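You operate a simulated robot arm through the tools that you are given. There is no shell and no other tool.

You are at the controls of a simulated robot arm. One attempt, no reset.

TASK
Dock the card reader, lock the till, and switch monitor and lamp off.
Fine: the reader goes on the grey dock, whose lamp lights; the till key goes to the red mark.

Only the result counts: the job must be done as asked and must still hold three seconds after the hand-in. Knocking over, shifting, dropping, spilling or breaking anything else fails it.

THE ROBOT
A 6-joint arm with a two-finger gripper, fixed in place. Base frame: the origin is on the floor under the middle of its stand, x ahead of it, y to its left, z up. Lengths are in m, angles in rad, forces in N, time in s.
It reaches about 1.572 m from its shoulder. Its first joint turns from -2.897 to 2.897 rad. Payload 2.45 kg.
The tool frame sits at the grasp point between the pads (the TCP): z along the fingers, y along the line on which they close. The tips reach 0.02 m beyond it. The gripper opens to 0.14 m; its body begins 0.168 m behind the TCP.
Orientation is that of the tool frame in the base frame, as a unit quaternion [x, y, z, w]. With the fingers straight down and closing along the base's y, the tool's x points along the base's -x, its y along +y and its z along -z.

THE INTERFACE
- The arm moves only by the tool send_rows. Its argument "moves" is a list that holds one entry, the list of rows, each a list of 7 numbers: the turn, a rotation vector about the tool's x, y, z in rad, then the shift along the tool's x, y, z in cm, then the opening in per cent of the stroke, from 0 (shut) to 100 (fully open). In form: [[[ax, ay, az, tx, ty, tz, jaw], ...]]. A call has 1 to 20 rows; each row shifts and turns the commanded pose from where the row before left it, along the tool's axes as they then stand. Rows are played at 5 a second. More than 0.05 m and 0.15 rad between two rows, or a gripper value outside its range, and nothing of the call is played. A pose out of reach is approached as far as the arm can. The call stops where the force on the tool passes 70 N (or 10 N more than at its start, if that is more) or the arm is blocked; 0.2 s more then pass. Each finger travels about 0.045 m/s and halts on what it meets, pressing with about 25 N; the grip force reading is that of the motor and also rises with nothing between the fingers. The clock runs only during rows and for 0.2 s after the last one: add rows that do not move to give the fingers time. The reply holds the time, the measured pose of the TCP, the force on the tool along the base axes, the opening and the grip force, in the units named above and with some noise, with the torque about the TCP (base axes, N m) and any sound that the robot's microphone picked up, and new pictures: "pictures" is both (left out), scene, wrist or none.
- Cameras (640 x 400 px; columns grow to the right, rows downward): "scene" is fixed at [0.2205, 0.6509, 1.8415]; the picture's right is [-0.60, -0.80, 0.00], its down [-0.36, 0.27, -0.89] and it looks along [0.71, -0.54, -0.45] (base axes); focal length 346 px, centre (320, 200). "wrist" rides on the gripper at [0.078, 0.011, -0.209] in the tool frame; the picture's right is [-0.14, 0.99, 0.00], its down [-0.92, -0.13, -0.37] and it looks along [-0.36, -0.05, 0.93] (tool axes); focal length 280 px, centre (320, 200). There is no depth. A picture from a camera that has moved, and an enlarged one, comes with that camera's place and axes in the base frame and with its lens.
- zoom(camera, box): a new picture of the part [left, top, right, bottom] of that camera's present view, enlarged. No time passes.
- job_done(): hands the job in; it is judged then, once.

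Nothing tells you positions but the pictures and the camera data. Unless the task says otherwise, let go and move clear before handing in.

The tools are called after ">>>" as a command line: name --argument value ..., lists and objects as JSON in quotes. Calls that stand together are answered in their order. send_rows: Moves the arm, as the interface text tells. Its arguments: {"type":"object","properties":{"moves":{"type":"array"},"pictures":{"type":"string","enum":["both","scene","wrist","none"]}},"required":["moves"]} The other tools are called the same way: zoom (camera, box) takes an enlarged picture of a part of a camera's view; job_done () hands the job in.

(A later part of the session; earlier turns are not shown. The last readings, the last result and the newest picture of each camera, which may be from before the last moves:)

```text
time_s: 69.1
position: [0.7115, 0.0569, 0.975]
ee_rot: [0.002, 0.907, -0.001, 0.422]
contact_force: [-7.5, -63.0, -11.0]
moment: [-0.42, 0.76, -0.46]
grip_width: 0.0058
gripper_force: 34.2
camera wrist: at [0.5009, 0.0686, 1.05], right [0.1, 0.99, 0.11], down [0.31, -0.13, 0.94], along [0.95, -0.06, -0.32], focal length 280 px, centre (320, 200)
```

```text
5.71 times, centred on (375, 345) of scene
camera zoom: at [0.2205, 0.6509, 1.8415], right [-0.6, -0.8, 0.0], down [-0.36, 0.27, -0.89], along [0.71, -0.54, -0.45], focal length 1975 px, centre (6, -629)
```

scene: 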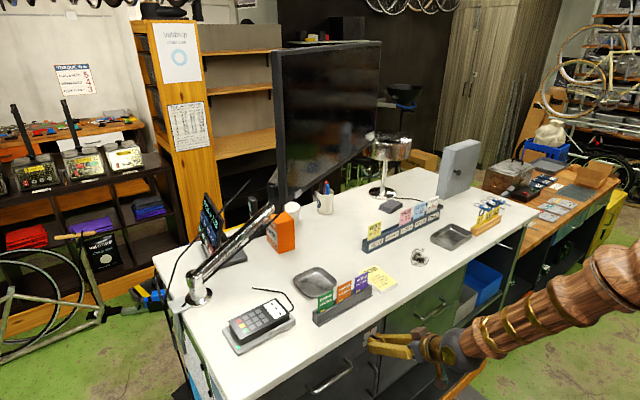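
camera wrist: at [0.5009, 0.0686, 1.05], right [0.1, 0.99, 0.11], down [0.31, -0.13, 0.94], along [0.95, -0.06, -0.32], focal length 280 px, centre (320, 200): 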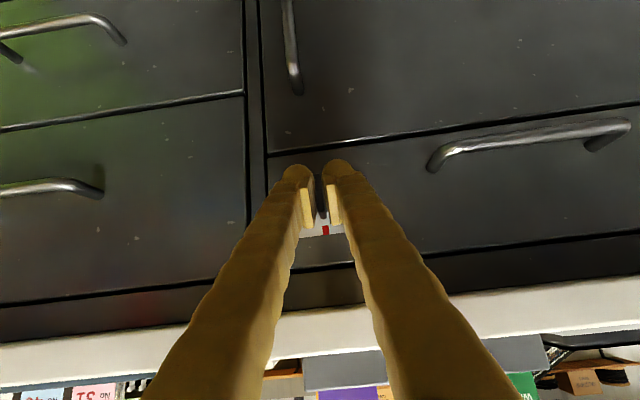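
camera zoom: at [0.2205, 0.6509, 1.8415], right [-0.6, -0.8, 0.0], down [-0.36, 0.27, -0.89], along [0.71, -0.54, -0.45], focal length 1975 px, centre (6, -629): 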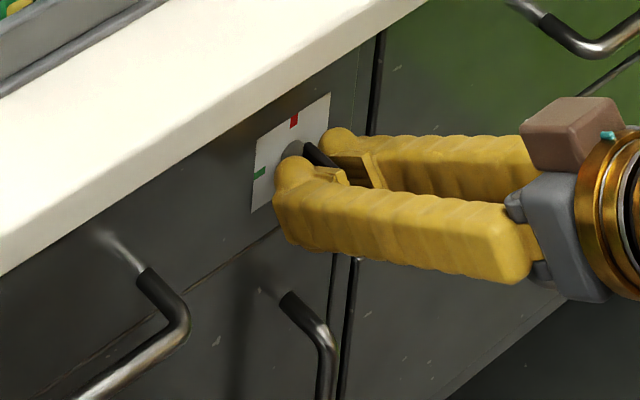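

The paddle is now vertical, pointing at the red mark, but the side force is 63 N. I'll shift the hand along -y to relieve it and see whether the key holds there.

>>> send_rows --moves '[[[0, 0, 0, 0, -0.2, 0, 0], [0, 0, 0, 0, -0.1, 0, 0], [0, 0, 0, 0, 0, 0, 0]]]' --pictures "wrist"

>>> zoom --camera "wrist" --box '[260, 120, 380, 240]'

```text
time_s: 69.9
position: [0.711, 0.0564, 0.9742]
ee_rot: [0.001, 0.907, -0.001, 0.421]
contact_force: [-7.2, -9.0, -14.4]
moment: [-0.04, 0.32, -0.04]
grip_width: 0.0061
gripper_force: 33.9
camera wrist: at [0.5009, 0.0674, 1.0501], right [0.09, 0.99, 0.1], down [0.31, -0.13, 0.94], along [0.95, -0.05, -0.32], focal length 280 px, centre (320, 200)
```

wrist: 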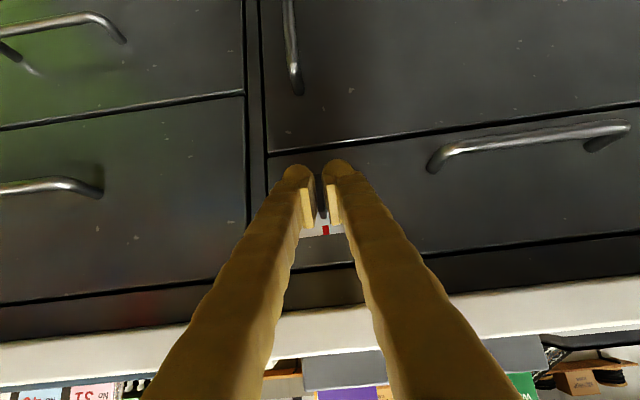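

```text
3.33 times, centred on (320, 180) of wrist
camera zoom: at [0.5009, 0.0674, 1.0501], right [0.09, 0.99, 0.1], down [0.31, -0.13, 0.94], along [0.95, -0.05, -0.32], focal length 935 px, centre (320, 267)
```

zoom: 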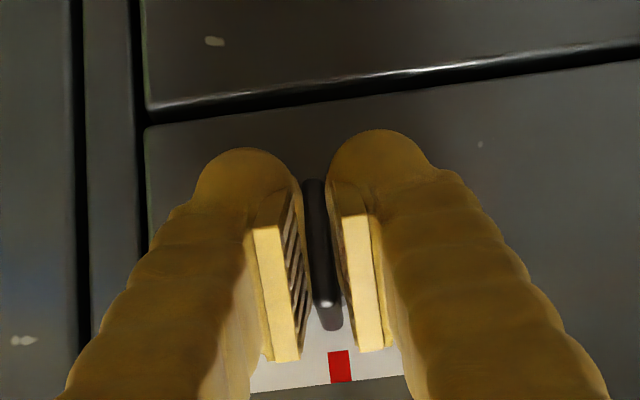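

The forces are nearly relaxed with the paddle vertical. I'll open the fingers and see if the key stays at red.

>>> send_rows --moves '[[[0, 0, 0, 0, 0, 0, 15], [0, 0, 0, 0, 0, 0, 24], [0, 0, 0, 0, 0, 0, 24], [0, 0, 0, 0, 0, 0, 24]]]' --pictures "both"

>>> zoom --camera "wrist" --box '[260, 120, 380, 240]'

>>> zoom --camera "scene" --box '[340, 310, 410, 380]'

```text
time_s: 70.9
position: [0.7116, 0.0556, 0.9756]
ee_rot: [0.002, 0.907, -0.001, 0.422]
contact_force: [-0.4, -0.3, -0.2]
moment: [-0.01, 0.01, 0.04]
grip_width: 0.0334
gripper_force: 0.0
camera wrist: at [0.5011, 0.067, 1.0502], right [0.09, 0.99, 0.1], down [0.31, -0.13, 0.94], along [0.95, -0.05, -0.32], focal length 280 px, centre (320, 200)
```

scene: 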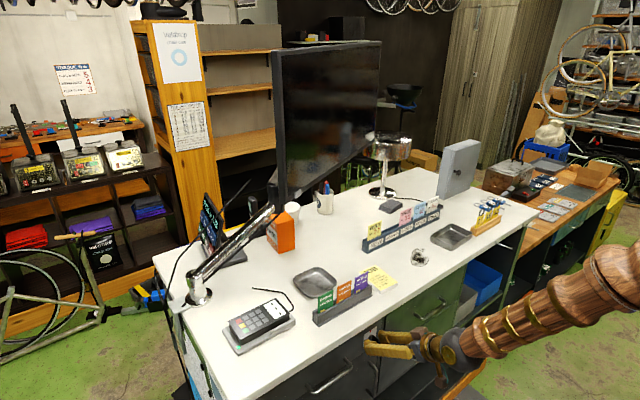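
wrist: 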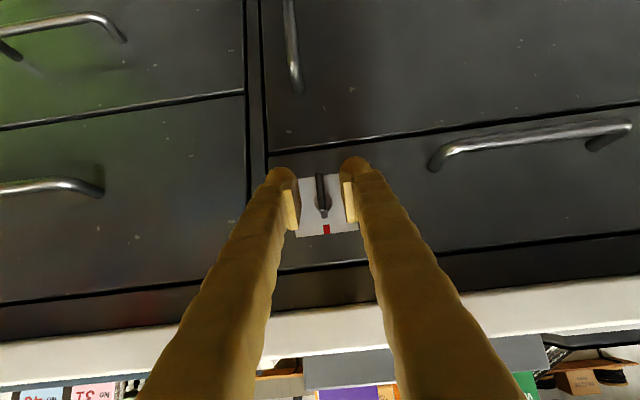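

```text
3.33 times, centred on (320, 180) of wrist
camera zoom: at [0.5011, 0.067, 1.0502], right [0.09, 0.99, 0.1], down [0.31, -0.13, 0.94], along [0.95, -0.05, -0.32], focal length 935 px, centre (320, 267)
```

zoom: 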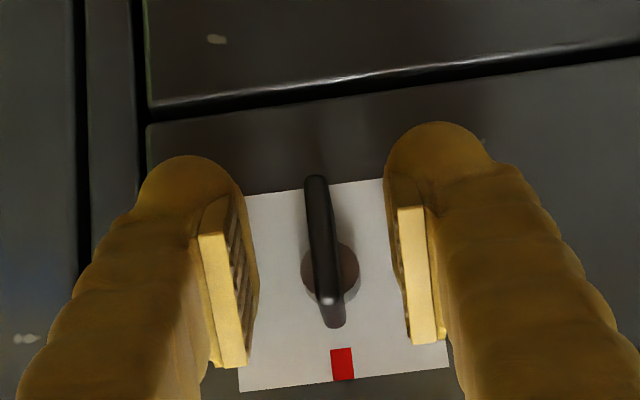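

```text
5.71 times, centred on (375, 345) of scene
camera zoom: at [0.2205, 0.6509, 1.8415], right [-0.6, -0.8, 0.0], down [-0.36, 0.27, -0.89], along [0.71, -0.54, -0.45], focal length 1975 px, centre (6, -629)
```

zoom: 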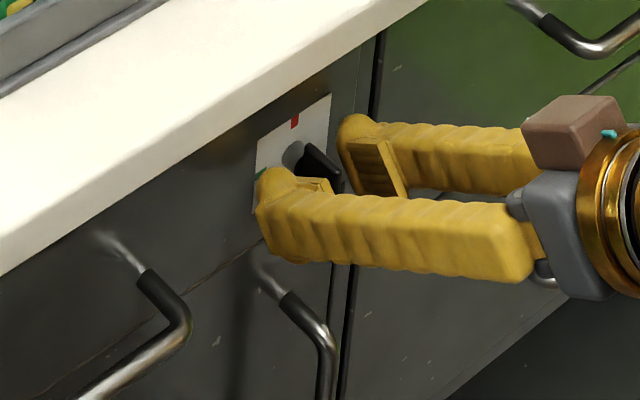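

The key stays vertical at the red mark, within about 1°. I'll back out along the tool axis, then tilt the hand straight down in front of the counter.

>>> send_rows --moves '[[[0, 0, 0, 0, 0, -1.5, 24], [0, 0, 0, 0, 0, -2.5, 24], [0, 0, 0, 0, 0, -3.0, 24], [0, 0, 0, 0, 0, -2.5, 24], [0, 0.145, 0, 0, 0, 0, 24], [0, 0.145, 0, 0, 0, 0, 24], [0, 0.145, 0, 0, 0, 0, 24], [0, 0.145, 0, 0, 0, 0, 24], [0, 0.145, 0, 0, 0, 0, 24], [0, 0.145, 0, 0, 0, 0, 24], [0, 0, 0, 0, 0, 0, 24]]]' --pictures "both"

>>> zoom --camera "scene" --box '[340, 310, 410, 380]'

```text
time_s: 72.6
position: [0.6942, -0.0086, 1.0906]
ee_rot: [-0.022, 0.915, -0.123, 0.384]
contact_force: [-30.4, 19.1, 10.5]
moment: [0.26, -0.04, 1.41]
grip_width: 0.0439
gripper_force: 7.8
out of reach, approached as far as the arm can: row 5, 6, 8
stopped in row 8: the force on the tool passed its limit at 226 N (the readings are from after the stop); the commanded pose is now the measured one
camera wrist: at [0.4916, 0.0343, 1.1755], right [0.15, 0.98, -0.14], down [0.38, 0.08, 0.92], along [0.91, -0.2, -0.36], focal length 280 px, centre (320, 200)
```

scene: 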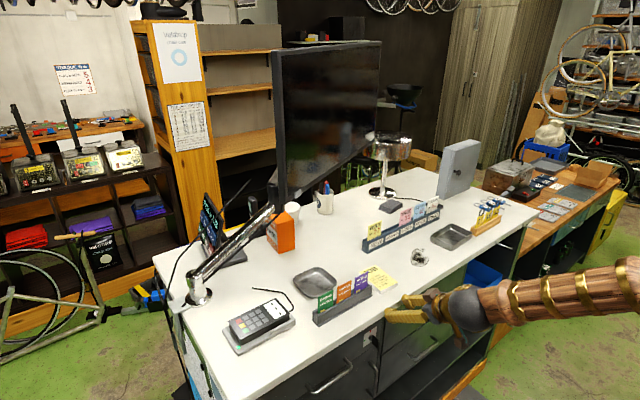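
wrist: 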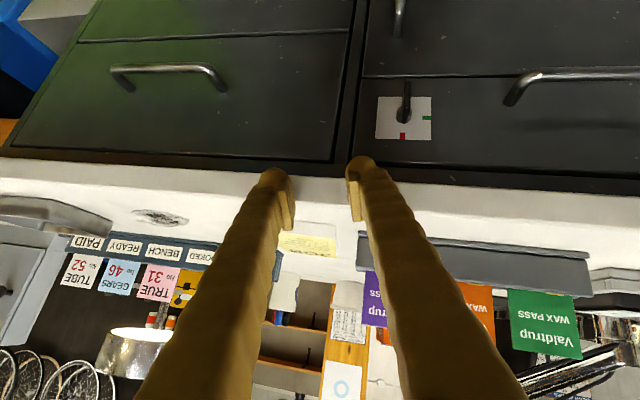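

```text
5.71 times, centred on (375, 345) of scene
camera zoom: at [0.2205, 0.6509, 1.8415], right [-0.6, -0.8, 0.0], down [-0.36, 0.27, -0.89], along [0.71, -0.54, -0.45], focal length 1975 px, centre (6, -629)
```

zoom: 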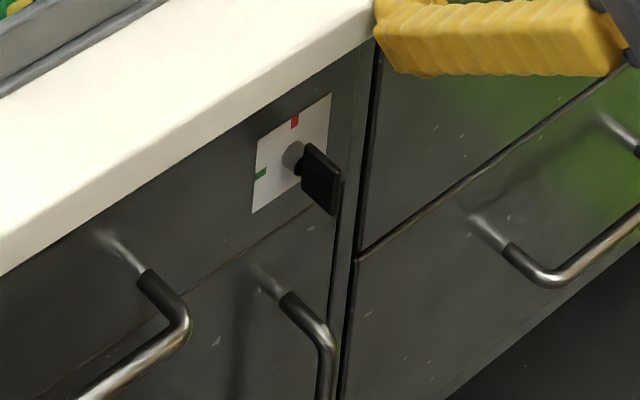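

Near wrist alignment the arm swung sideways and the fingertips hit the counter's front edge (226 N, now stopped). The key still points to red. I'll look closely for anything displaced before moving again.

>>> zoom --camera "wrist" --box '[220, 140, 440, 280]'

>>> zoom --camera "scene" --box '[340, 230, 480, 340]'

>>> zoom --camera "scene" --box '[200, 200, 400, 350]'

```text
2.86 times, centred on (330, 210) of wrist
camera zoom: at [0.4916, 0.0343, 1.1755], right [0.15, 0.98, -0.14], down [0.38, 0.08, 0.92], along [0.91, -0.2, -0.36], focal length 801 px, centre (291, 171)
```

zoom: 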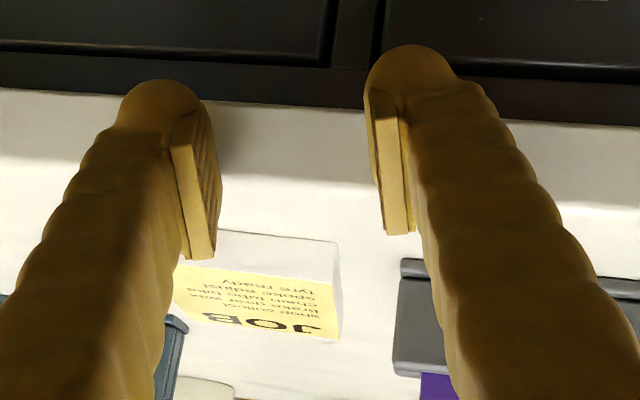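

```text
3.64 times, centred on (410, 285) of scene
camera zoom: at [0.2205, 0.6509, 1.8415], right [-0.6, -0.8, 0.0], down [-0.36, 0.27, -0.89], along [0.71, -0.54, -0.45], focal length 1256 px, centre (-7, -109)
```

zoom: 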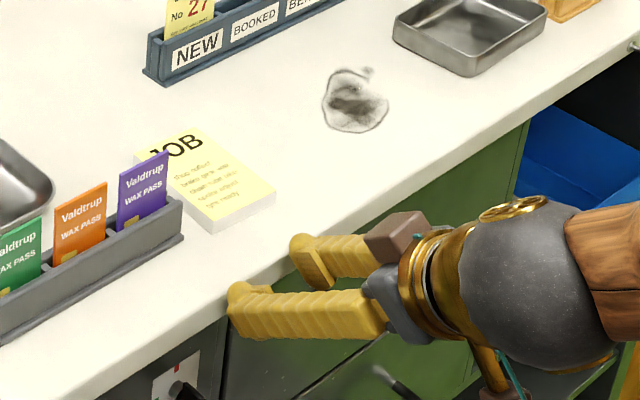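

```text
2.67 times, centred on (300, 275) of scene
camera zoom: at [0.2205, 0.6509, 1.8415], right [-0.6, -0.8, 0.0], down [-0.36, 0.27, -0.89], along [0.71, -0.54, -0.45], focal length 922 px, centre (373, 0)
```

zoom: 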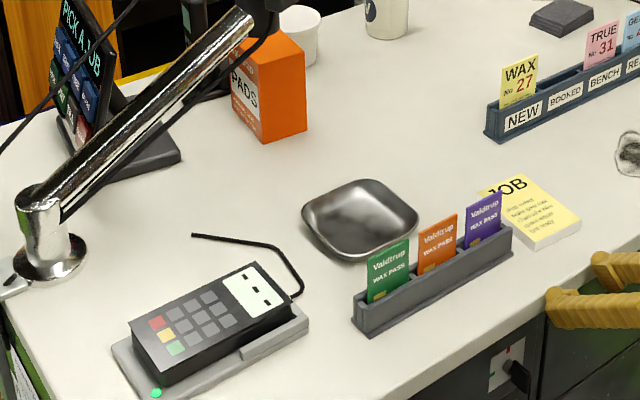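

Nothing appears displaced. The tips are just resting against the counter's front edge. I'll back off 2 cm in -x, rise 7 cm, and check the state.

>>> send_rows --moves '[[[0, 0, 0, 1.0, -0.08, -1.0, 24], [0, 0, 0, 0.7, -0.05, -0.7, 24], [0, 0, 0, -1.63, -0.56, -1.58, 24], [0, 0, 0, -1.63, -0.56, -1.58, 24], [0, 0, 0, -1.63, -0.56, -1.58, 24], [0, 0, 0, 0, 0, 0, 24]]]' --pictures "both"

```text
time_s: 74.0
position: [0.6708, -0.0109, 1.1629]
ee_rot: [-0.02, 0.915, -0.125, 0.383]
contact_force: [0.2, 0.5, 0.2]
moment: [0.01, -0.03, -0.01]
grip_width: 0.0338
gripper_force: 0.2
camera wrist: at [0.4682, 0.0336, 1.2475], right [0.16, 0.98, -0.15], down [0.38, 0.08, 0.92], along [0.91, -0.2, -0.36], focal length 280 px, centre (320, 200)
```

scene: 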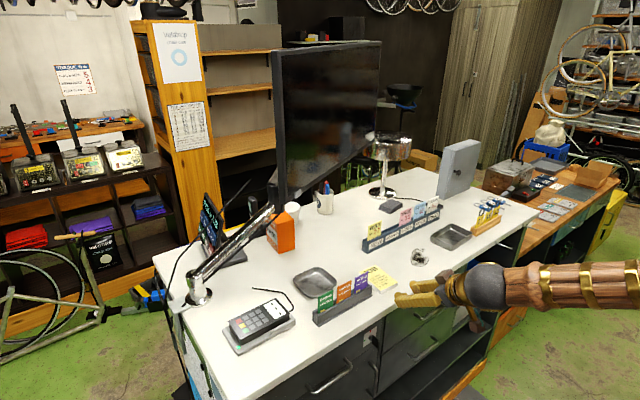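
wrist: 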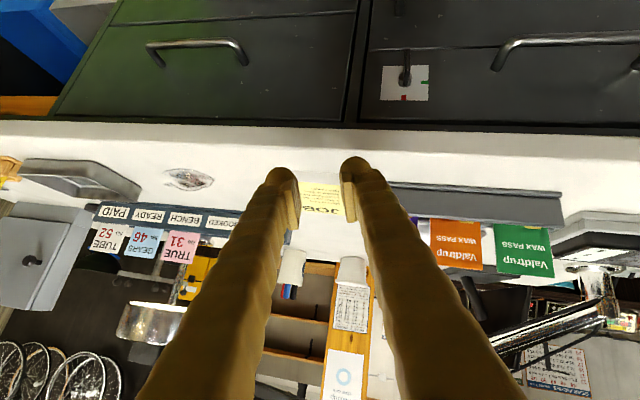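

The arm is free again. I'll rise further while moving forward over the counter, and then rotate the hand straight down in small steps.

>>> send_rows --moves '[[[0, 0, 0, -3.29, -0.87, -0.95, 24], [0, 0, 0, -3.29, -0.87, -0.95, 24], [0, 0, 0, -3.29, -0.87, -0.95, 24], [0, 0, 0, -3.29, -0.87, -0.95, 24], [0, 0, 0, -3.29, -0.87, -0.95, 24], [0, 0, 0, 0, 0, 0, 24]]]' --pictures "scene"

```text
time_s: 75.4
position: [0.7489, -0.0219, 1.3187]
ee_rot: [-0.02, 0.915, -0.125, 0.384]
contact_force: [0.1, 0.3, -0.3]
moment: [0.0, 0.0, 0.01]
grip_width: 0.0338
gripper_force: 0.0
```

scene: 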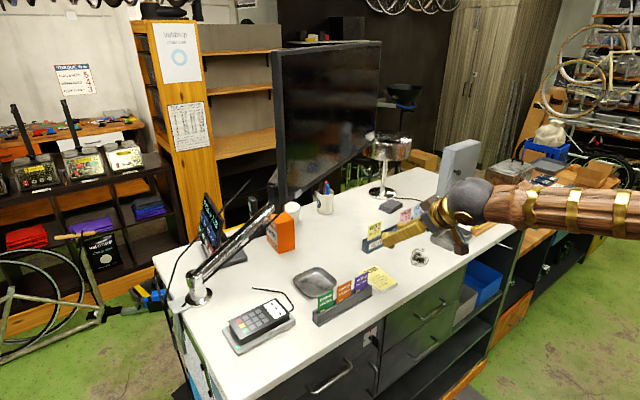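

>>> send_rows --moves '[[[-0.0458, 0.1305, 0, 0, 0, 0, 24], [-0.0458, 0.1305, 0, 0, 0, 0, 24], [0, 0, 0, 0, 0, 0, 24]]]' --pictures "scene"

```text
time_s: 76.2
position: [0.7497, -0.0226, 1.3174]
ee_rot: [-0.027, 0.96, -0.102, 0.26]
contact_force: [0.0, 1.2, 0.1]
moment: [0.0, 0.0, -0.01]
grip_width: 0.0336
gripper_force: 0.0
```

scene: 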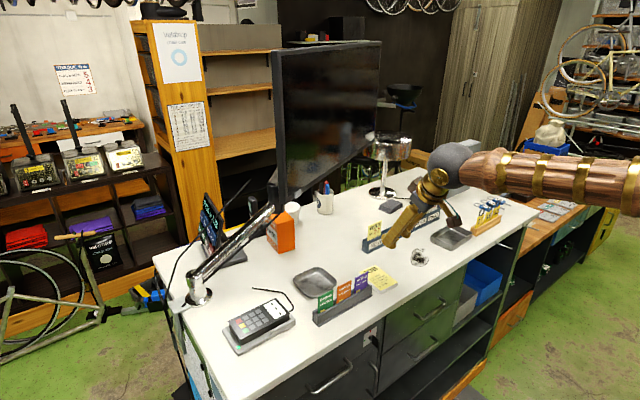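

No flags this time. The hand is tilted about 32° off vertical, which suits the far-reaching lamp switch. I'll carry it over toward the switch at a safe height, opening the fingers for a clear view.

>>> send_rows --moves '[[[0, 0, 0, -0.57, -4.11, 1.78, 40], [0, 0, 0, -0.57, -4.11, 1.78, 60], [0, 0, 0, -0.57, -4.11, 1.78, 80], [0, 0, 0, -0.57, -4.11, 1.78, 100], [0, 0, 0, -0.57, -4.11, 1.78, 100], [0, 0, 0, -0.57, -4.11, 1.78, 100], [0, 0, 0, -0.57, -4.11, 1.78, 100], [0, 0, 0, -0.57, -4.11, 1.78, 100], [0, 0, 0, -0.57, -4.11, 1.78, 100], [0, 0, 0, -0.57, -4.11, 1.78, 100], [0, 0, 0, -0.57, -4.11, 1.78, 100], [0, 0, 0, -0.57, -4.11, 1.78, 100], [0, 0, 0, 0, 0, 0, 100]]]' --pictures "both"

```text
time_s: 79.0
position: [0.8982, -0.2212, 1.1795]
ee_rot: [0.066, 0.953, -0.118, 0.273]
contact_force: [0.2, 0.8, -0.5]
moment: [-0.02, 0.0, 0.02]
grip_width: 0.1399
gripper_force: 0.0
out of reach, approached as far as the arm can: row 1, 2, 3, 4, 5, 6, 7, 8, 9, 10, 11, 12
camera wrist: at [0.7279, -0.1525, 1.3092], right [0.3, 0.95, -0.11], down [0.56, -0.08, 0.82], along [0.77, -0.31, -0.56], focal length 280 px, centre (320, 200)
```

scene: 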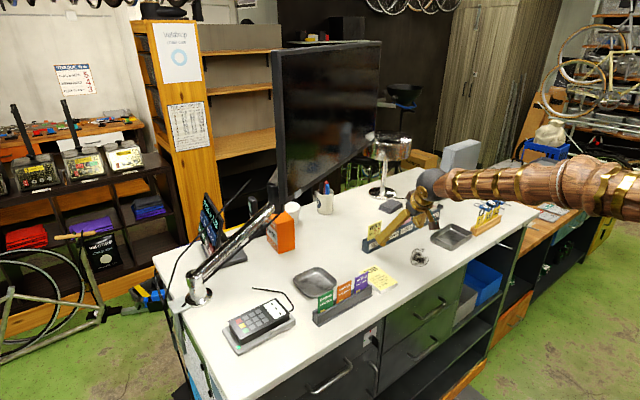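
wrist: 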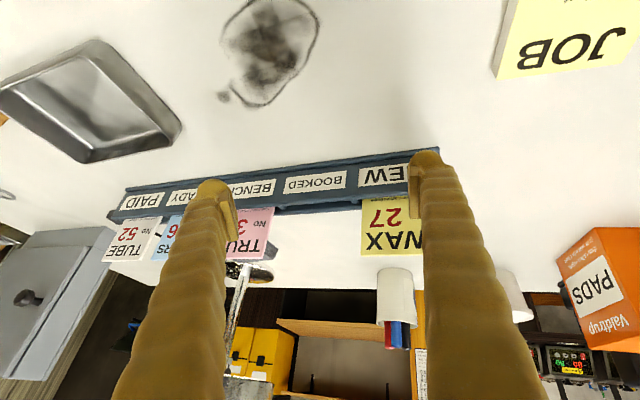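

The arm hit a joint-4 limit, so it drifted low near the ticket rack instead of following. Nothing was touched (forces are about zero). I'll back straight out along the tool axis while yawing slightly right to unload that joint.

>>> send_rows --moves '[[[0.0268, 0.0095, 0.0413, 0, 0, -2.5, 100], [0.0268, 0.0095, 0.0413, 0, 0, -2.5, 100], [0.0268, 0.0095, 0.0413, 0, 0, -3.0, 100], [0.0268, 0.0095, 0.0413, 0, 0, -3.0, 100], [0, 0, 0, 0, 0, 0, 100]]]' --pictures "both"

>>> zoom --camera "scene" --box '[340, 170, 500, 290]'

```text
time_s: 80.2
position: [0.8449, -0.1873, 1.2702]
ee_rot: [0.161, 0.941, -0.145, 0.26]
contact_force: [0.0, -0.1, 0.2]
moment: [0.0, 0.03, 0.02]
grip_width: 0.1398
gripper_force: 0.1
camera wrist: at [0.6927, -0.0867, 1.4], right [0.49, 0.87, -0.11], down [0.54, -0.2, 0.82], along [0.69, -0.46, -0.56], focal length 280 px, centre (320, 200)
```

scene: 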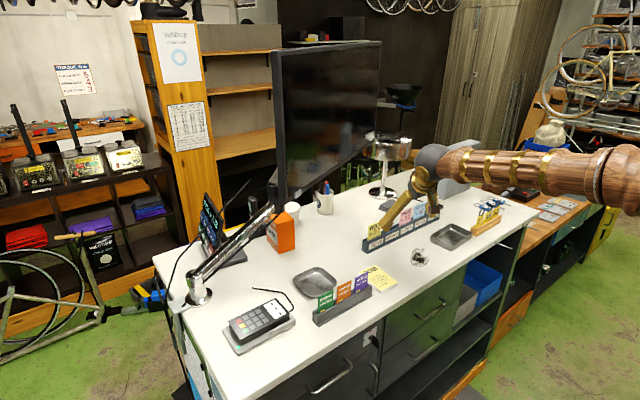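
wrist: 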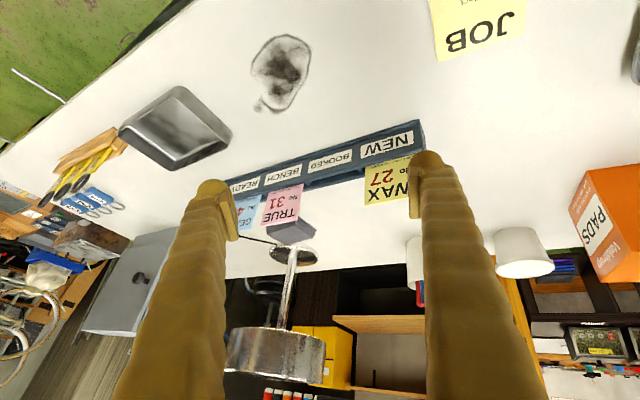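

```text
3.33 times, centred on (420, 230) of scene
camera zoom: at [0.2205, 0.6509, 1.8415], right [-0.6, -0.8, 0.0], down [-0.36, 0.27, -0.89], along [0.71, -0.54, -0.45], focal length 1152 px, centre (-13, 100)
```

zoom: 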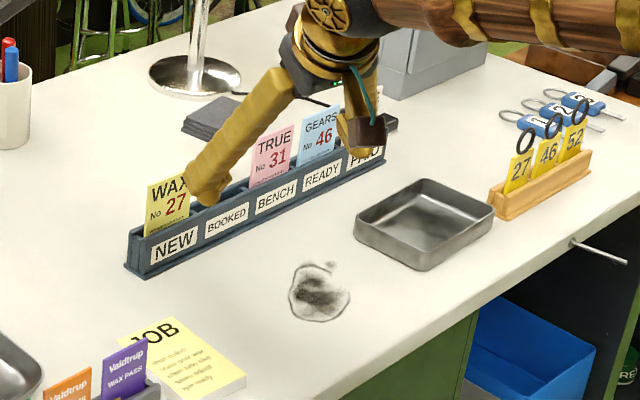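

Clear of the rack, and the tickets are untouched. I'll rise to z≈1.38 first, then sweep the hand sideways to unwind the wrist.

>>> send_rows --moves '[[[0, 0, 0, -1.78, -0.55, -3.17, 80], [0, 0, 0, -1.78, -0.55, -3.17, 60], [0, 0, 0, -1.78, -0.55, -3.17, 40], [0.0468, -0.1117, 0.0731, 0, 0, 0, 20], [0.0468, -0.1117, 0.0731, 0, 0, 0, 20], [0.0468, -0.1117, 0.0731, 0, 0, 0, 20], [0, 0, 0, 0, 0, 0, 20]]]' --pictures "scene"

```text
time_s: 81.8
position: [0.839, -0.1809, 1.3814]
ee_rot: [0.254, 0.849, -0.205, 0.416]
contact_force: [-0.3, 0.3, 0.0]
moment: [-0.02, -0.01, 0.01]
grip_width: 0.0279
gripper_force: 0.1
```

scene: 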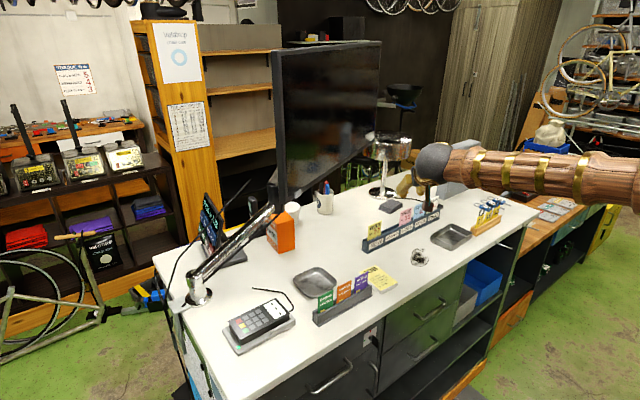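

The unwinding goes smoothly. I'll continue the sweep: hand to the right, then up and back toward the arm's plane.

>>> send_rows --moves '[[[0.0468, -0.1117, 0.0731, 0, 0, 0, 20], [0.0468, -0.1117, 0.0731, 0, 0, 0, 20], [0.0468, -0.1117, 0.0731, 0, 0, 0, 20], [-0.1054, -0.0853, -0.0046, 0, 0, 0, 20], [-0.1054, -0.0853, -0.0046, 0, 0, 0, 20], [-0.1054, -0.0853, -0.0046, 0, 0, 0, 20], [-0.1054, -0.0853, -0.0046, 0, 0, 0, 20], [-0.1054, -0.0853, -0.0046, 0, 0, 0, 20], [0, 0, 0, 0, 0, 0, 20]]]' --pictures "scene"

```text
time_s: 83.8
position: [0.8419, -0.184, 1.3807]
ee_rot: [0.113, 0.633, -0.133, 0.755]
contact_force: [0.8, 0.1, -0.2]
moment: [0.01, -0.04, -0.02]
grip_width: 0.0282
gripper_force: 0.0
```

scene: 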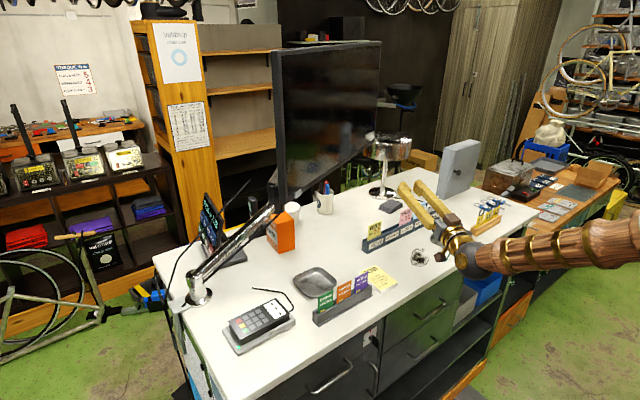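

Both went as planned. Now I'll bring the hand level in the arm's plane (heading -12°) and pitch down through the forearm direction.

>>> send_rows --moves '[[[-0.0687, 0.0871, 0.006, 0, 0, 0, 20], [-0.0687, 0.0871, 0.006, 0, 0, 0, 20], [0, 0.1, 0, 0, 0, 0, 20], [0, 0.1, 0, 0, 0, 0, 20], [0, 0.1, 0, 0, 0, 0, 20], [0, 0.1, 0, 0, 0, 0, 20], [0, 0.1, 0, 0, 0, 0, 20], [0, 0.1, 0, 0, 0, 0, 20], [0, 0.1, 0, 0, 0, 0, 20], [0, 0, 0, 0, 0, 0, 20]]]' --pictures "scene"

```text
time_s: 86.0
position: [0.8413, -0.1865, 1.3804]
ee_rot: [0.096, 0.902, -0.044, 0.42]
contact_force: [0.1, -0.3, -0.7]
moment: [-0.01, -0.03, -0.01]
grip_width: 0.0281
gripper_force: 0.0
out of reach, approached as far as the arm can: row 6
```

scene: 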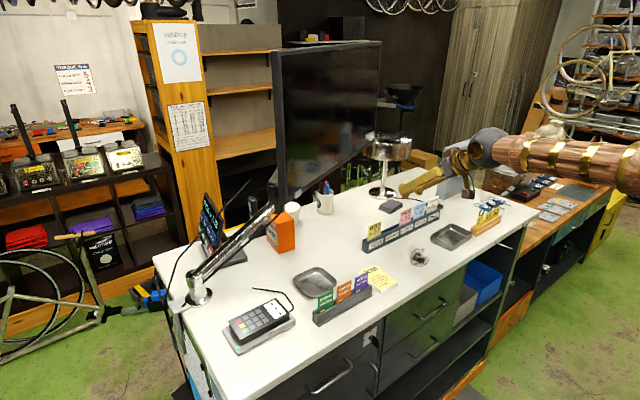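

The hand is past the forearm line and free again. I'll pitch to about -60° and move over toward the lamp switch at height.

>>> send_rows --moves '[[[0, 0.12, 0, 0, 0, 0, 20], [0, 0.12, 0, 0, 0, 0, 20], [0, 0.12, 0, 0, 0, 0, 20], [0, 0, 0, -0.88, -3.83, 1.51, 20], [0, 0, 0, -0.88, -3.83, 1.51, 20], [0, 0, 0, -0.88, -3.83, 1.51, 20], [0, 0, 0, 0, 0, 0, 20]]]' --pictures "none"

```text
time_s: 87.6
position: [0.8619, -0.3086, 1.3545]
ee_rot: [0.102, 0.962, -0.026, 0.251]
contact_force: [-0.4, -0.3, 0.7]
moment: [0.01, 0.0, 0.0]
grip_width: 0.0278
gripper_force: 0.2
```

The move follows the command now. I'll continue to the viewing position and open the fingers for a clear view of the switch.

>>> send_rows --moves '[[[0, 0, 0, -0.88, -3.83, 1.51, 40], [0, 0, 0, -0.88, -3.83, 1.51, 60], [0, 0, 0, -0.88, -3.83, 1.51, 80], [0, 0, 0, -0.88, -3.83, 1.51, 100], [0, 0, 0, -0.88, -3.83, 1.51, 100], [0, 0, 0, -0.88, -3.83, 1.51, 100], [0, 0, 0, 0, 0, 0, 100]]]' --pictures "both"

```text
time_s: 89.2
position: [0.8992, -0.5525, 1.3017]
ee_rot: [0.102, 0.962, -0.026, 0.251]
contact_force: [0.1, 0.0, 0.0]
moment: [-0.01, -0.01, 0.02]
grip_width: 0.14
gripper_force: 0.1
camera wrist: at [0.735, -0.5071, 1.4454], right [0.33, 0.94, 0.07], down [0.58, -0.26, 0.77], along [0.75, -0.21, -0.63], focal length 280 px, centre (320, 200)
```

scene: 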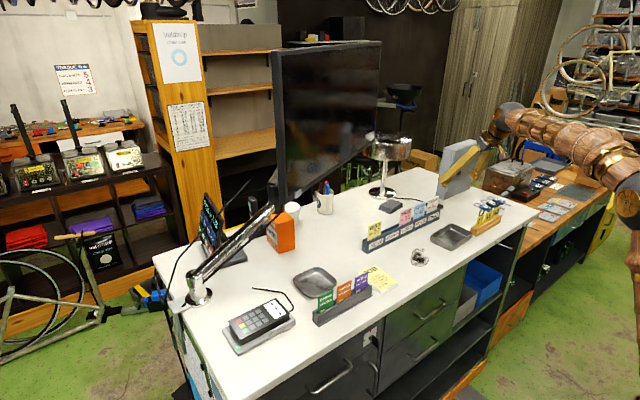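
wrist: 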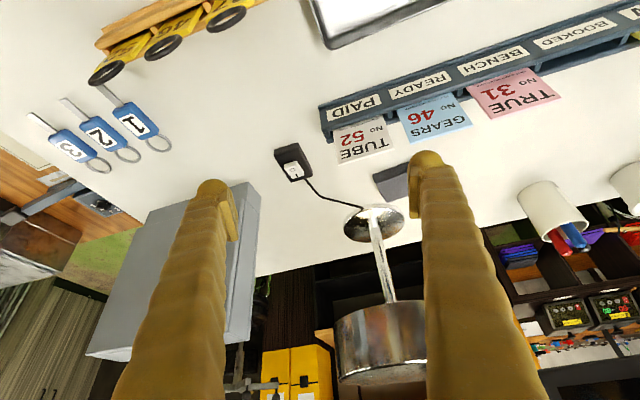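

Now the switch and the lamp are clearly in view. I'll zoom on the switch.

>>> zoom --camera "wrist" --box '[250, 130, 350, 210]'

>>> zoom --camera "wrist" --box '[270, 140, 320, 190]'

>>> zoom --camera "scene" --box '[420, 180, 470, 220]'

```text
5.00 times, centred on (300, 170) of wrist
camera zoom: at [0.735, -0.5071, 1.4454], right [0.33, 0.94, 0.07], down [0.58, -0.26, 0.77], along [0.75, -0.21, -0.63], focal length 1402 px, centre (420, 350)
```

zoom: 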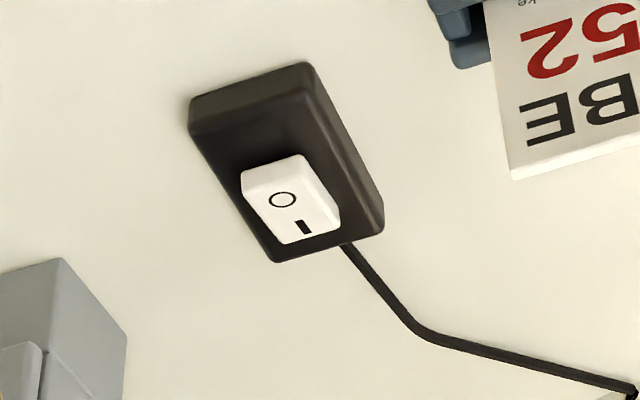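

```text
8.00 times, centred on (295, 165) of wrist
camera zoom: at [0.735, -0.5071, 1.4454], right [0.33, 0.94, 0.07], down [0.58, -0.26, 0.77], along [0.75, -0.21, -0.63], focal length 2243 px, centre (520, 480)
```

zoom: 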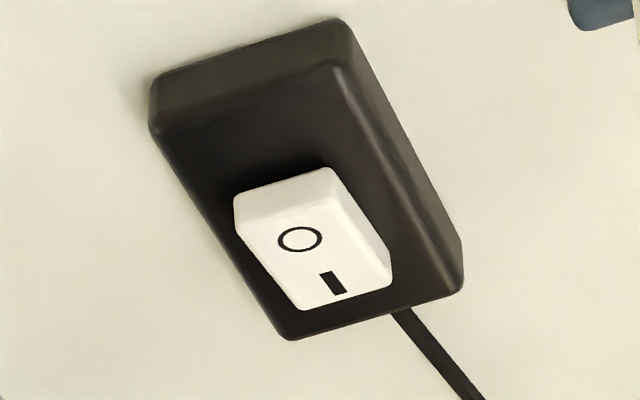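

```text
10.00 times, centred on (445, 200) of scene
camera zoom: at [0.2205, 0.6509, 1.8415], right [-0.6, -0.8, 0.0], down [-0.36, 0.27, -0.89], along [0.71, -0.54, -0.45], focal length 3456 px, centre (-930, 200)
```

zoom: 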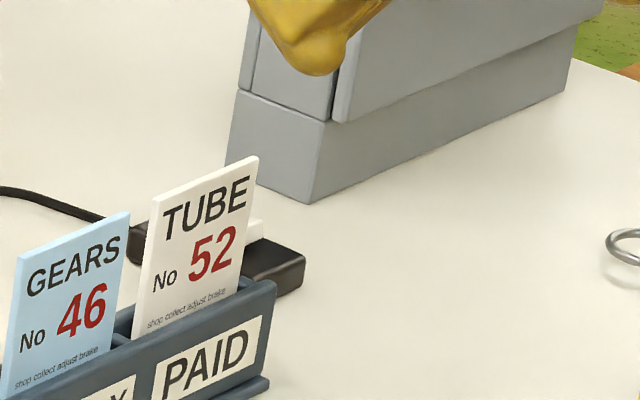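

The rocker's O end faces the robot and is raised, at about (1.028, -0.633), while the I end is pressed in. I'll close the fingers and move above the O end.

>>> send_rows --moves '[[[0, 0, 0, 0, 0, 0, 70], [0, 0, 0, 0, 0, 0, 40], [0, 0, 0, 0, 0, 0, 10], [0, 0, 0, 0, 0, 0, 0], [0, 0, 0, -2.21, -1.34, 2.96, 0], [0, 0, 0, -2.21, -1.34, 2.96, 0], [0, 0, 0, -2.21, -1.34, 2.96, 0], [0, 0, 0, -2.21, -1.34, 2.96, 0], [0, 0, 0, 0, 0, 0, 0], [0, 0, 0, 0, 0, 0, 0]]]' --pictures "both"

>>> zoom --camera "wrist" --box '[260, 110, 380, 210]'

```text
time_s: 91.4
position: [1.0211, -0.6333, 1.2419]
ee_rot: [0.102, 0.962, -0.026, 0.252]
contact_force: [-0.2, 0.1, 0.4]
moment: [-0.01, 0.0, -0.01]
grip_width: 0.0001
gripper_force: 25.1
camera wrist: at [0.8565, -0.5878, 1.3866], right [0.33, 0.94, 0.07], down [0.58, -0.26, 0.77], along [0.75, -0.21, -0.63], focal length 280 px, centre (320, 200)
```

scene: 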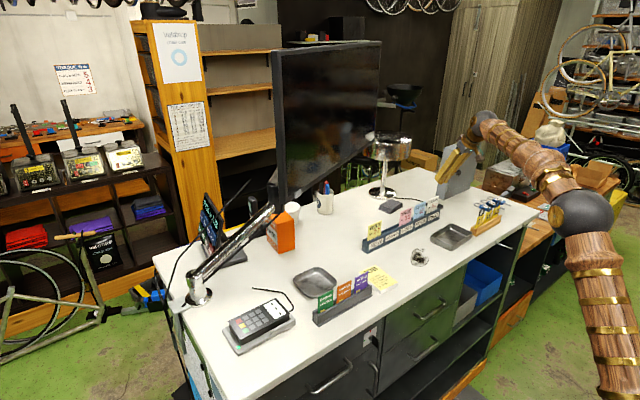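
wrist: 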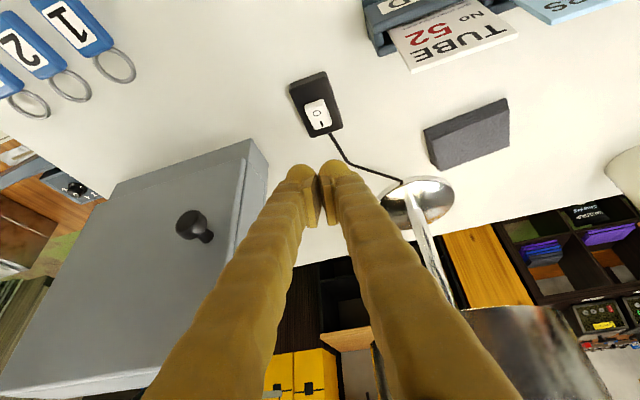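

```text
4.00 times, centred on (320, 160) of wrist
camera zoom: at [0.8565, -0.5878, 1.3866], right [0.33, 0.94, 0.07], down [0.58, -0.26, 0.77], along [0.75, -0.21, -0.63], focal length 1122 px, centre (320, 360)
```

zoom: 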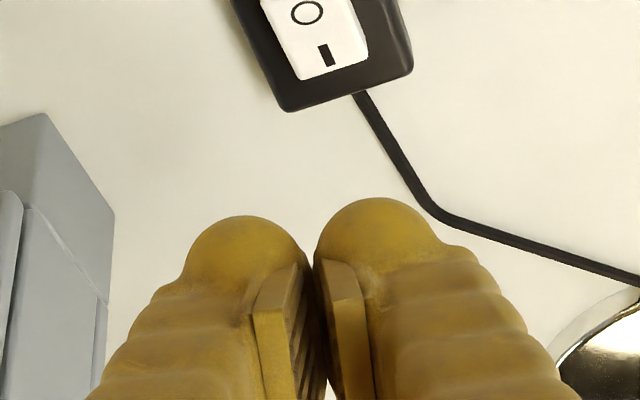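

Triangulating from two views puts the O mark at (1.028, -0.631, 1.120) and the pivot near x≈1.036. I'll move to about 2 cm above the O end and take another look.

>>> send_rows --moves '[[[0, 0, 0, 1.46, 0.13, 3.59, 0], [0, 0, 0, 1.46, 0.13, 3.59, 0], [0, 0, 0, 0, 0, 0, 0]]]' --pictures "both"

>>> zoom --camera "wrist" --box '[260, 110, 380, 210]'

>>> zoom --camera "scene" --box '[420, 180, 470, 220]'

```text
time_s: 92.2
position: [1.0327, -0.634, 1.1662]
ee_rot: [0.103, 0.962, -0.026, 0.252]
contact_force: [-0.4, -0.3, -0.7]
moment: [0.01, 0.05, 0.01]
grip_width: 0.0001
gripper_force: 25.0
camera wrist: at [0.8676, -0.5873, 1.31], right [0.33, 0.94, 0.07], down [0.58, -0.26, 0.77], along [0.75, -0.21, -0.63], focal length 280 px, centre (320, 200)
```

scene: 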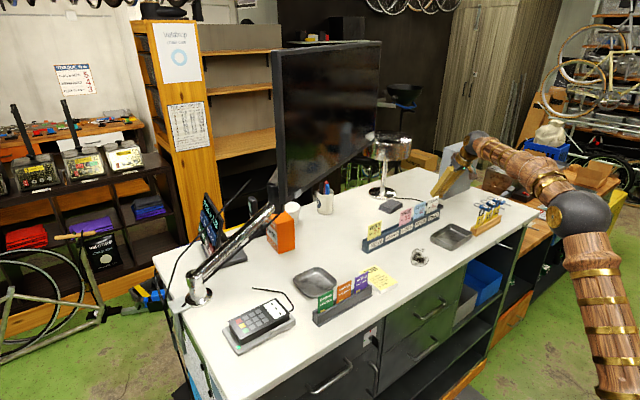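
wrist: 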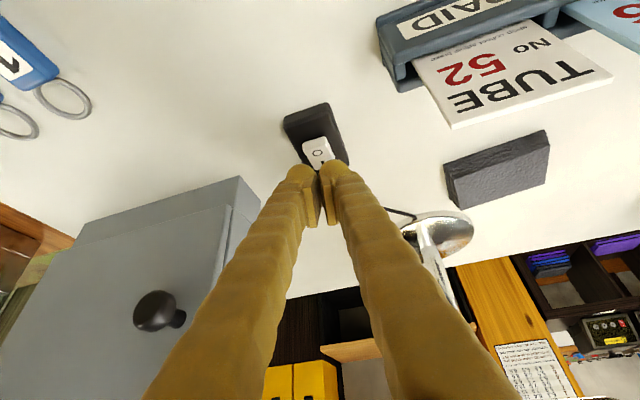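

```text
4.00 times, centred on (320, 160) of wrist
camera zoom: at [0.8676, -0.5873, 1.31], right [0.33, 0.94, 0.07], down [0.58, -0.26, 0.77], along [0.75, -0.21, -0.63], focal length 1122 px, centre (320, 360)
```

zoom: 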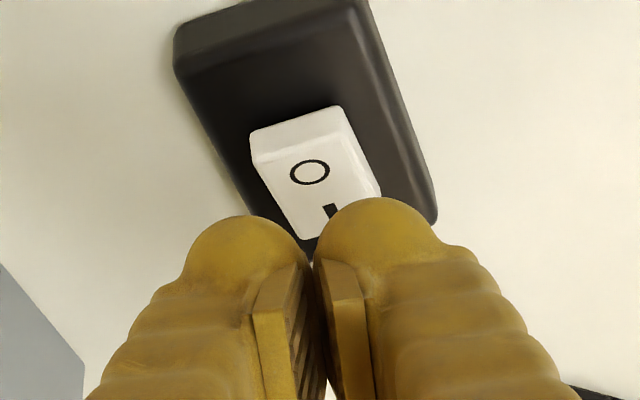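

```text
10.00 times, centred on (445, 200) of scene
camera zoom: at [0.2205, 0.6509, 1.8415], right [-0.6, -0.8, 0.0], down [-0.36, 0.27, -0.89], along [0.71, -0.54, -0.45], focal length 3456 px, centre (-930, 200)
```

zoom: 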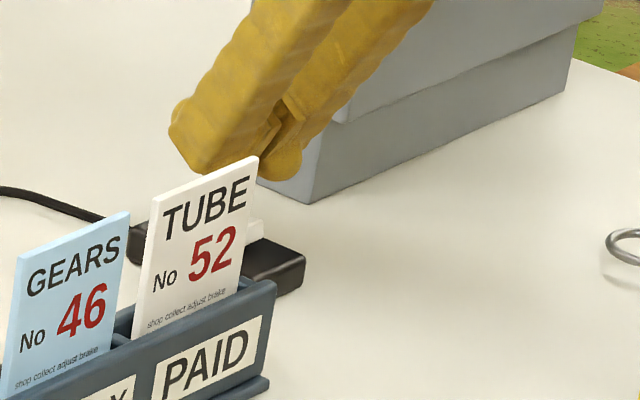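

The view confirms the alignment. I'll shift so a single fingertip bulb sits over the middle of the rocker's O end, and begin descending.

>>> send_rows --moves '[[[0, 0, 0, 0.75, -1.06, 0.96, 0], [0, 0, 0, 0.1, 0, 0.17, 0], [0, 0, 0, 0.1, 0, 0.17, 0], [0, 0, 0, 0, 0, 0, 0]]]' --pictures "both"

>>> zoom --camera "wrist" --box '[260, 110, 380, 210]'

>>> zoom --camera "scene" --box '[420, 180, 470, 220]'

```text
time_s: 93.2
position: [1.027, -0.6423, 1.1489]
ee_rot: [0.101, 0.962, -0.026, 0.251]
contact_force: [0.1, 0.7, 0.1]
moment: [-0.01, 0.01, -0.02]
grip_width: 0.0002
gripper_force: 24.8
camera wrist: at [0.8627, -0.597, 1.2936], right [0.33, 0.94, 0.07], down [0.58, -0.26, 0.77], along [0.75, -0.21, -0.63], focal length 280 px, centre (320, 200)
```

scene: 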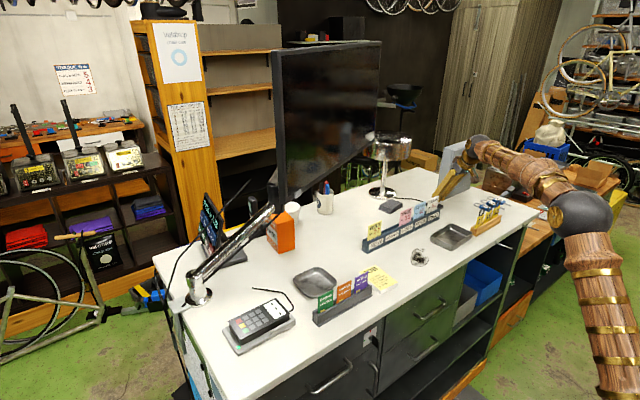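
wrist: 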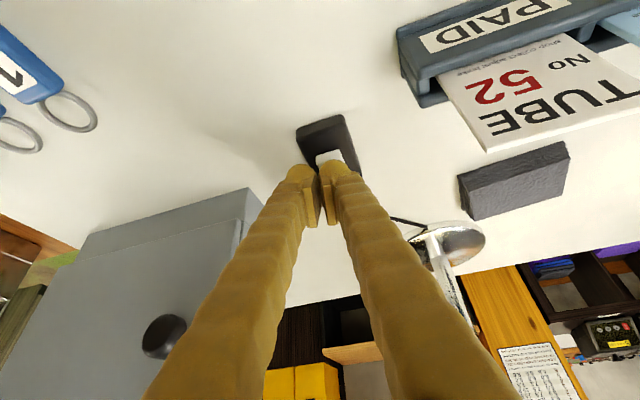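

```text
4.00 times, centred on (320, 160) of wrist
camera zoom: at [0.8627, -0.597, 1.2936], right [0.33, 0.94, 0.07], down [0.58, -0.26, 0.77], along [0.75, -0.21, -0.63], focal length 1122 px, centre (320, 360)
```

zoom: 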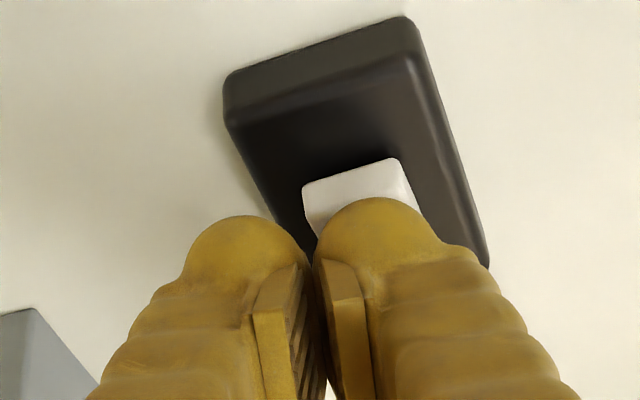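

```text
10.00 times, centred on (445, 200) of scene
camera zoom: at [0.2205, 0.6509, 1.8415], right [-0.6, -0.8, 0.0], down [-0.36, 0.27, -0.89], along [0.71, -0.54, -0.45], focal length 3456 px, centre (-930, 200)
```

zoom: 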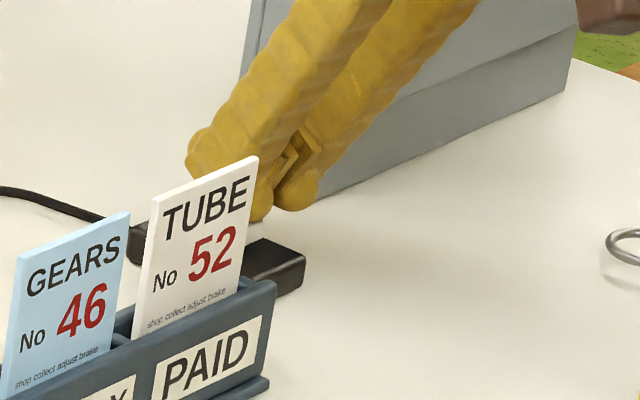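

The +y bulb is right over the O end, about 2–3 mm above it. I'll press down slowly.

>>> send_rows --moves '[[[0, 0, 0, 0.098, 0, 0.174, 0], [0, 0, 0, 0.098, 0, 0.174, 0], [0, 0, 0, 0.098, 0, 0.174, 0], [0, 0, 0, 0, 0, 0, 0]]]' --pictures "both"

>>> zoom --camera "wrist" --box '[260, 110, 380, 210]'

```text
time_s: 94.2
position: [1.0255, -0.6409, 1.1417]
ee_rot: [0.103, 0.962, -0.027, 0.252]
contact_force: [0.4, 0.4, 0.2]
moment: [-0.01, -0.01, -0.01]
grip_width: 0.0
gripper_force: 25.3
heard: click
camera wrist: at [0.862, -0.5969, 1.2868], right [0.33, 0.94, 0.07], down [0.58, -0.26, 0.77], along [0.75, -0.21, -0.63], focal length 280 px, centre (320, 200)
```

scene: 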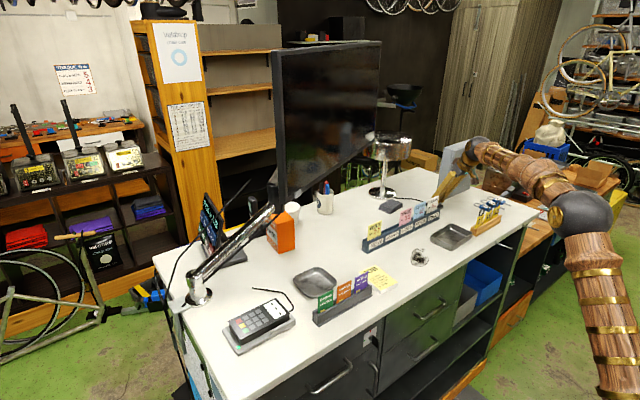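
wrist: 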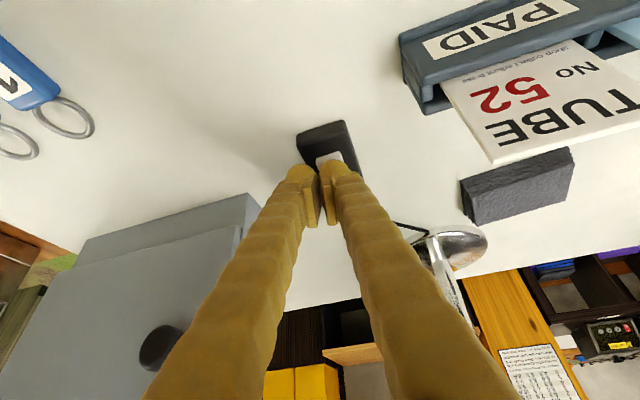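

```text
4.00 times, centred on (320, 160) of wrist
camera zoom: at [0.862, -0.5969, 1.2868], right [0.33, 0.94, 0.07], down [0.58, -0.26, 0.77], along [0.75, -0.21, -0.63], focal length 1122 px, centre (320, 360)
```

zoom: 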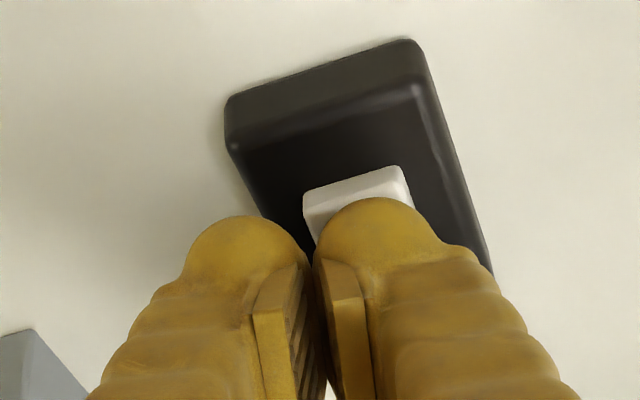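

A click was heard. I'll lift straight up and check the rocker and the lamp.

>>> send_rows --moves '[[[0, 0, 0, -0.49, 0, -0.87, 0], [0, 0, 0, -1.22, 0, -2.18, 0], [0, 0, 0, -1.96, 0, -3.49, 0], [0, 0, 0, -1.96, 0, -3.49, 0], [0, 0, 0, 1.7, 0, -3.0, 0], [0, 0, 0, 1.7, 0, -3.0, 0], [0, 0, 0, 0, 0, 0, 0]]]' --pictures "both"

>>> zoom --camera "wrist" --box '[270, 90, 370, 190]'

>>> zoom --camera "scene" --box '[350, 110, 500, 250]'

```text
time_s: 95.8
position: [0.969, -0.6299, 1.2938]
ee_rot: [0.102, 0.962, -0.025, 0.251]
contact_force: [0.8, -0.8, -0.3]
moment: [0.01, 0.03, -0.01]
grip_width: 0.0
gripper_force: 25.1
camera wrist: at [0.8051, -0.5844, 1.4388], right [0.33, 0.94, 0.07], down [0.58, -0.26, 0.77], along [0.75, -0.21, -0.63], focal length 280 px, centre (320, 200)
```

scene: 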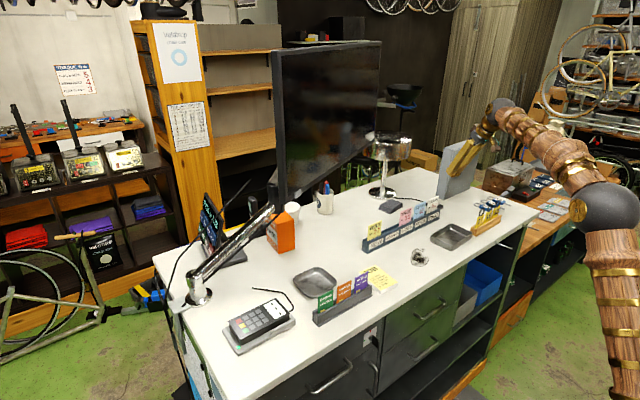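
wrist: 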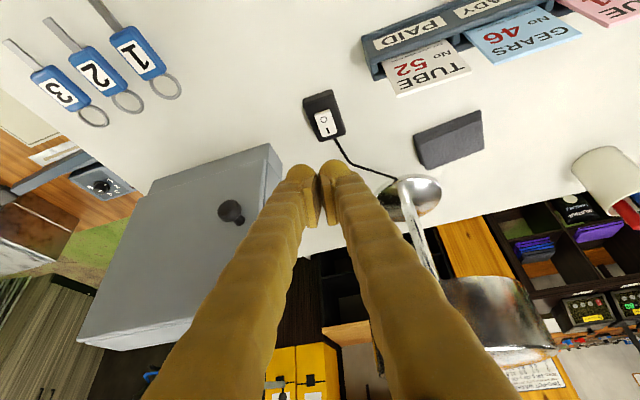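

```text
4.00 times, centred on (320, 140) of wrist
camera zoom: at [0.8051, -0.5844, 1.4388], right [0.33, 0.94, 0.07], down [0.58, -0.26, 0.77], along [0.75, -0.21, -0.63], focal length 1122 px, centre (320, 440)
```

zoom: 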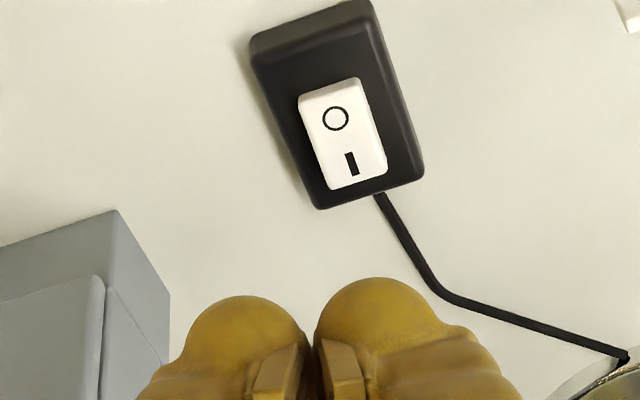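

```text
2.86 times, centred on (425, 180) of scene
camera zoom: at [0.2205, 0.6509, 1.8415], right [-0.6, -0.8, 0.0], down [-0.36, 0.27, -0.89], along [0.71, -0.54, -0.45], focal length 987 px, centre (20, 257)
```

zoom: 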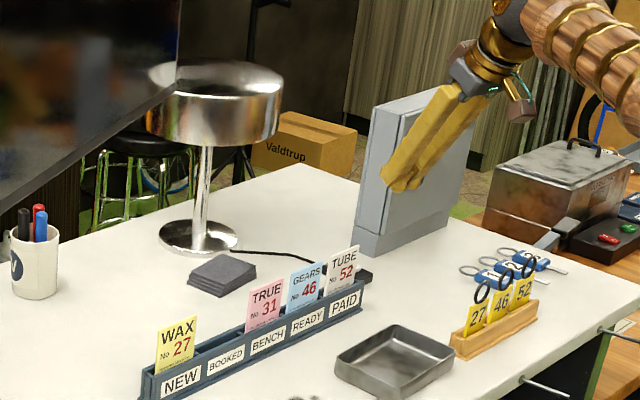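

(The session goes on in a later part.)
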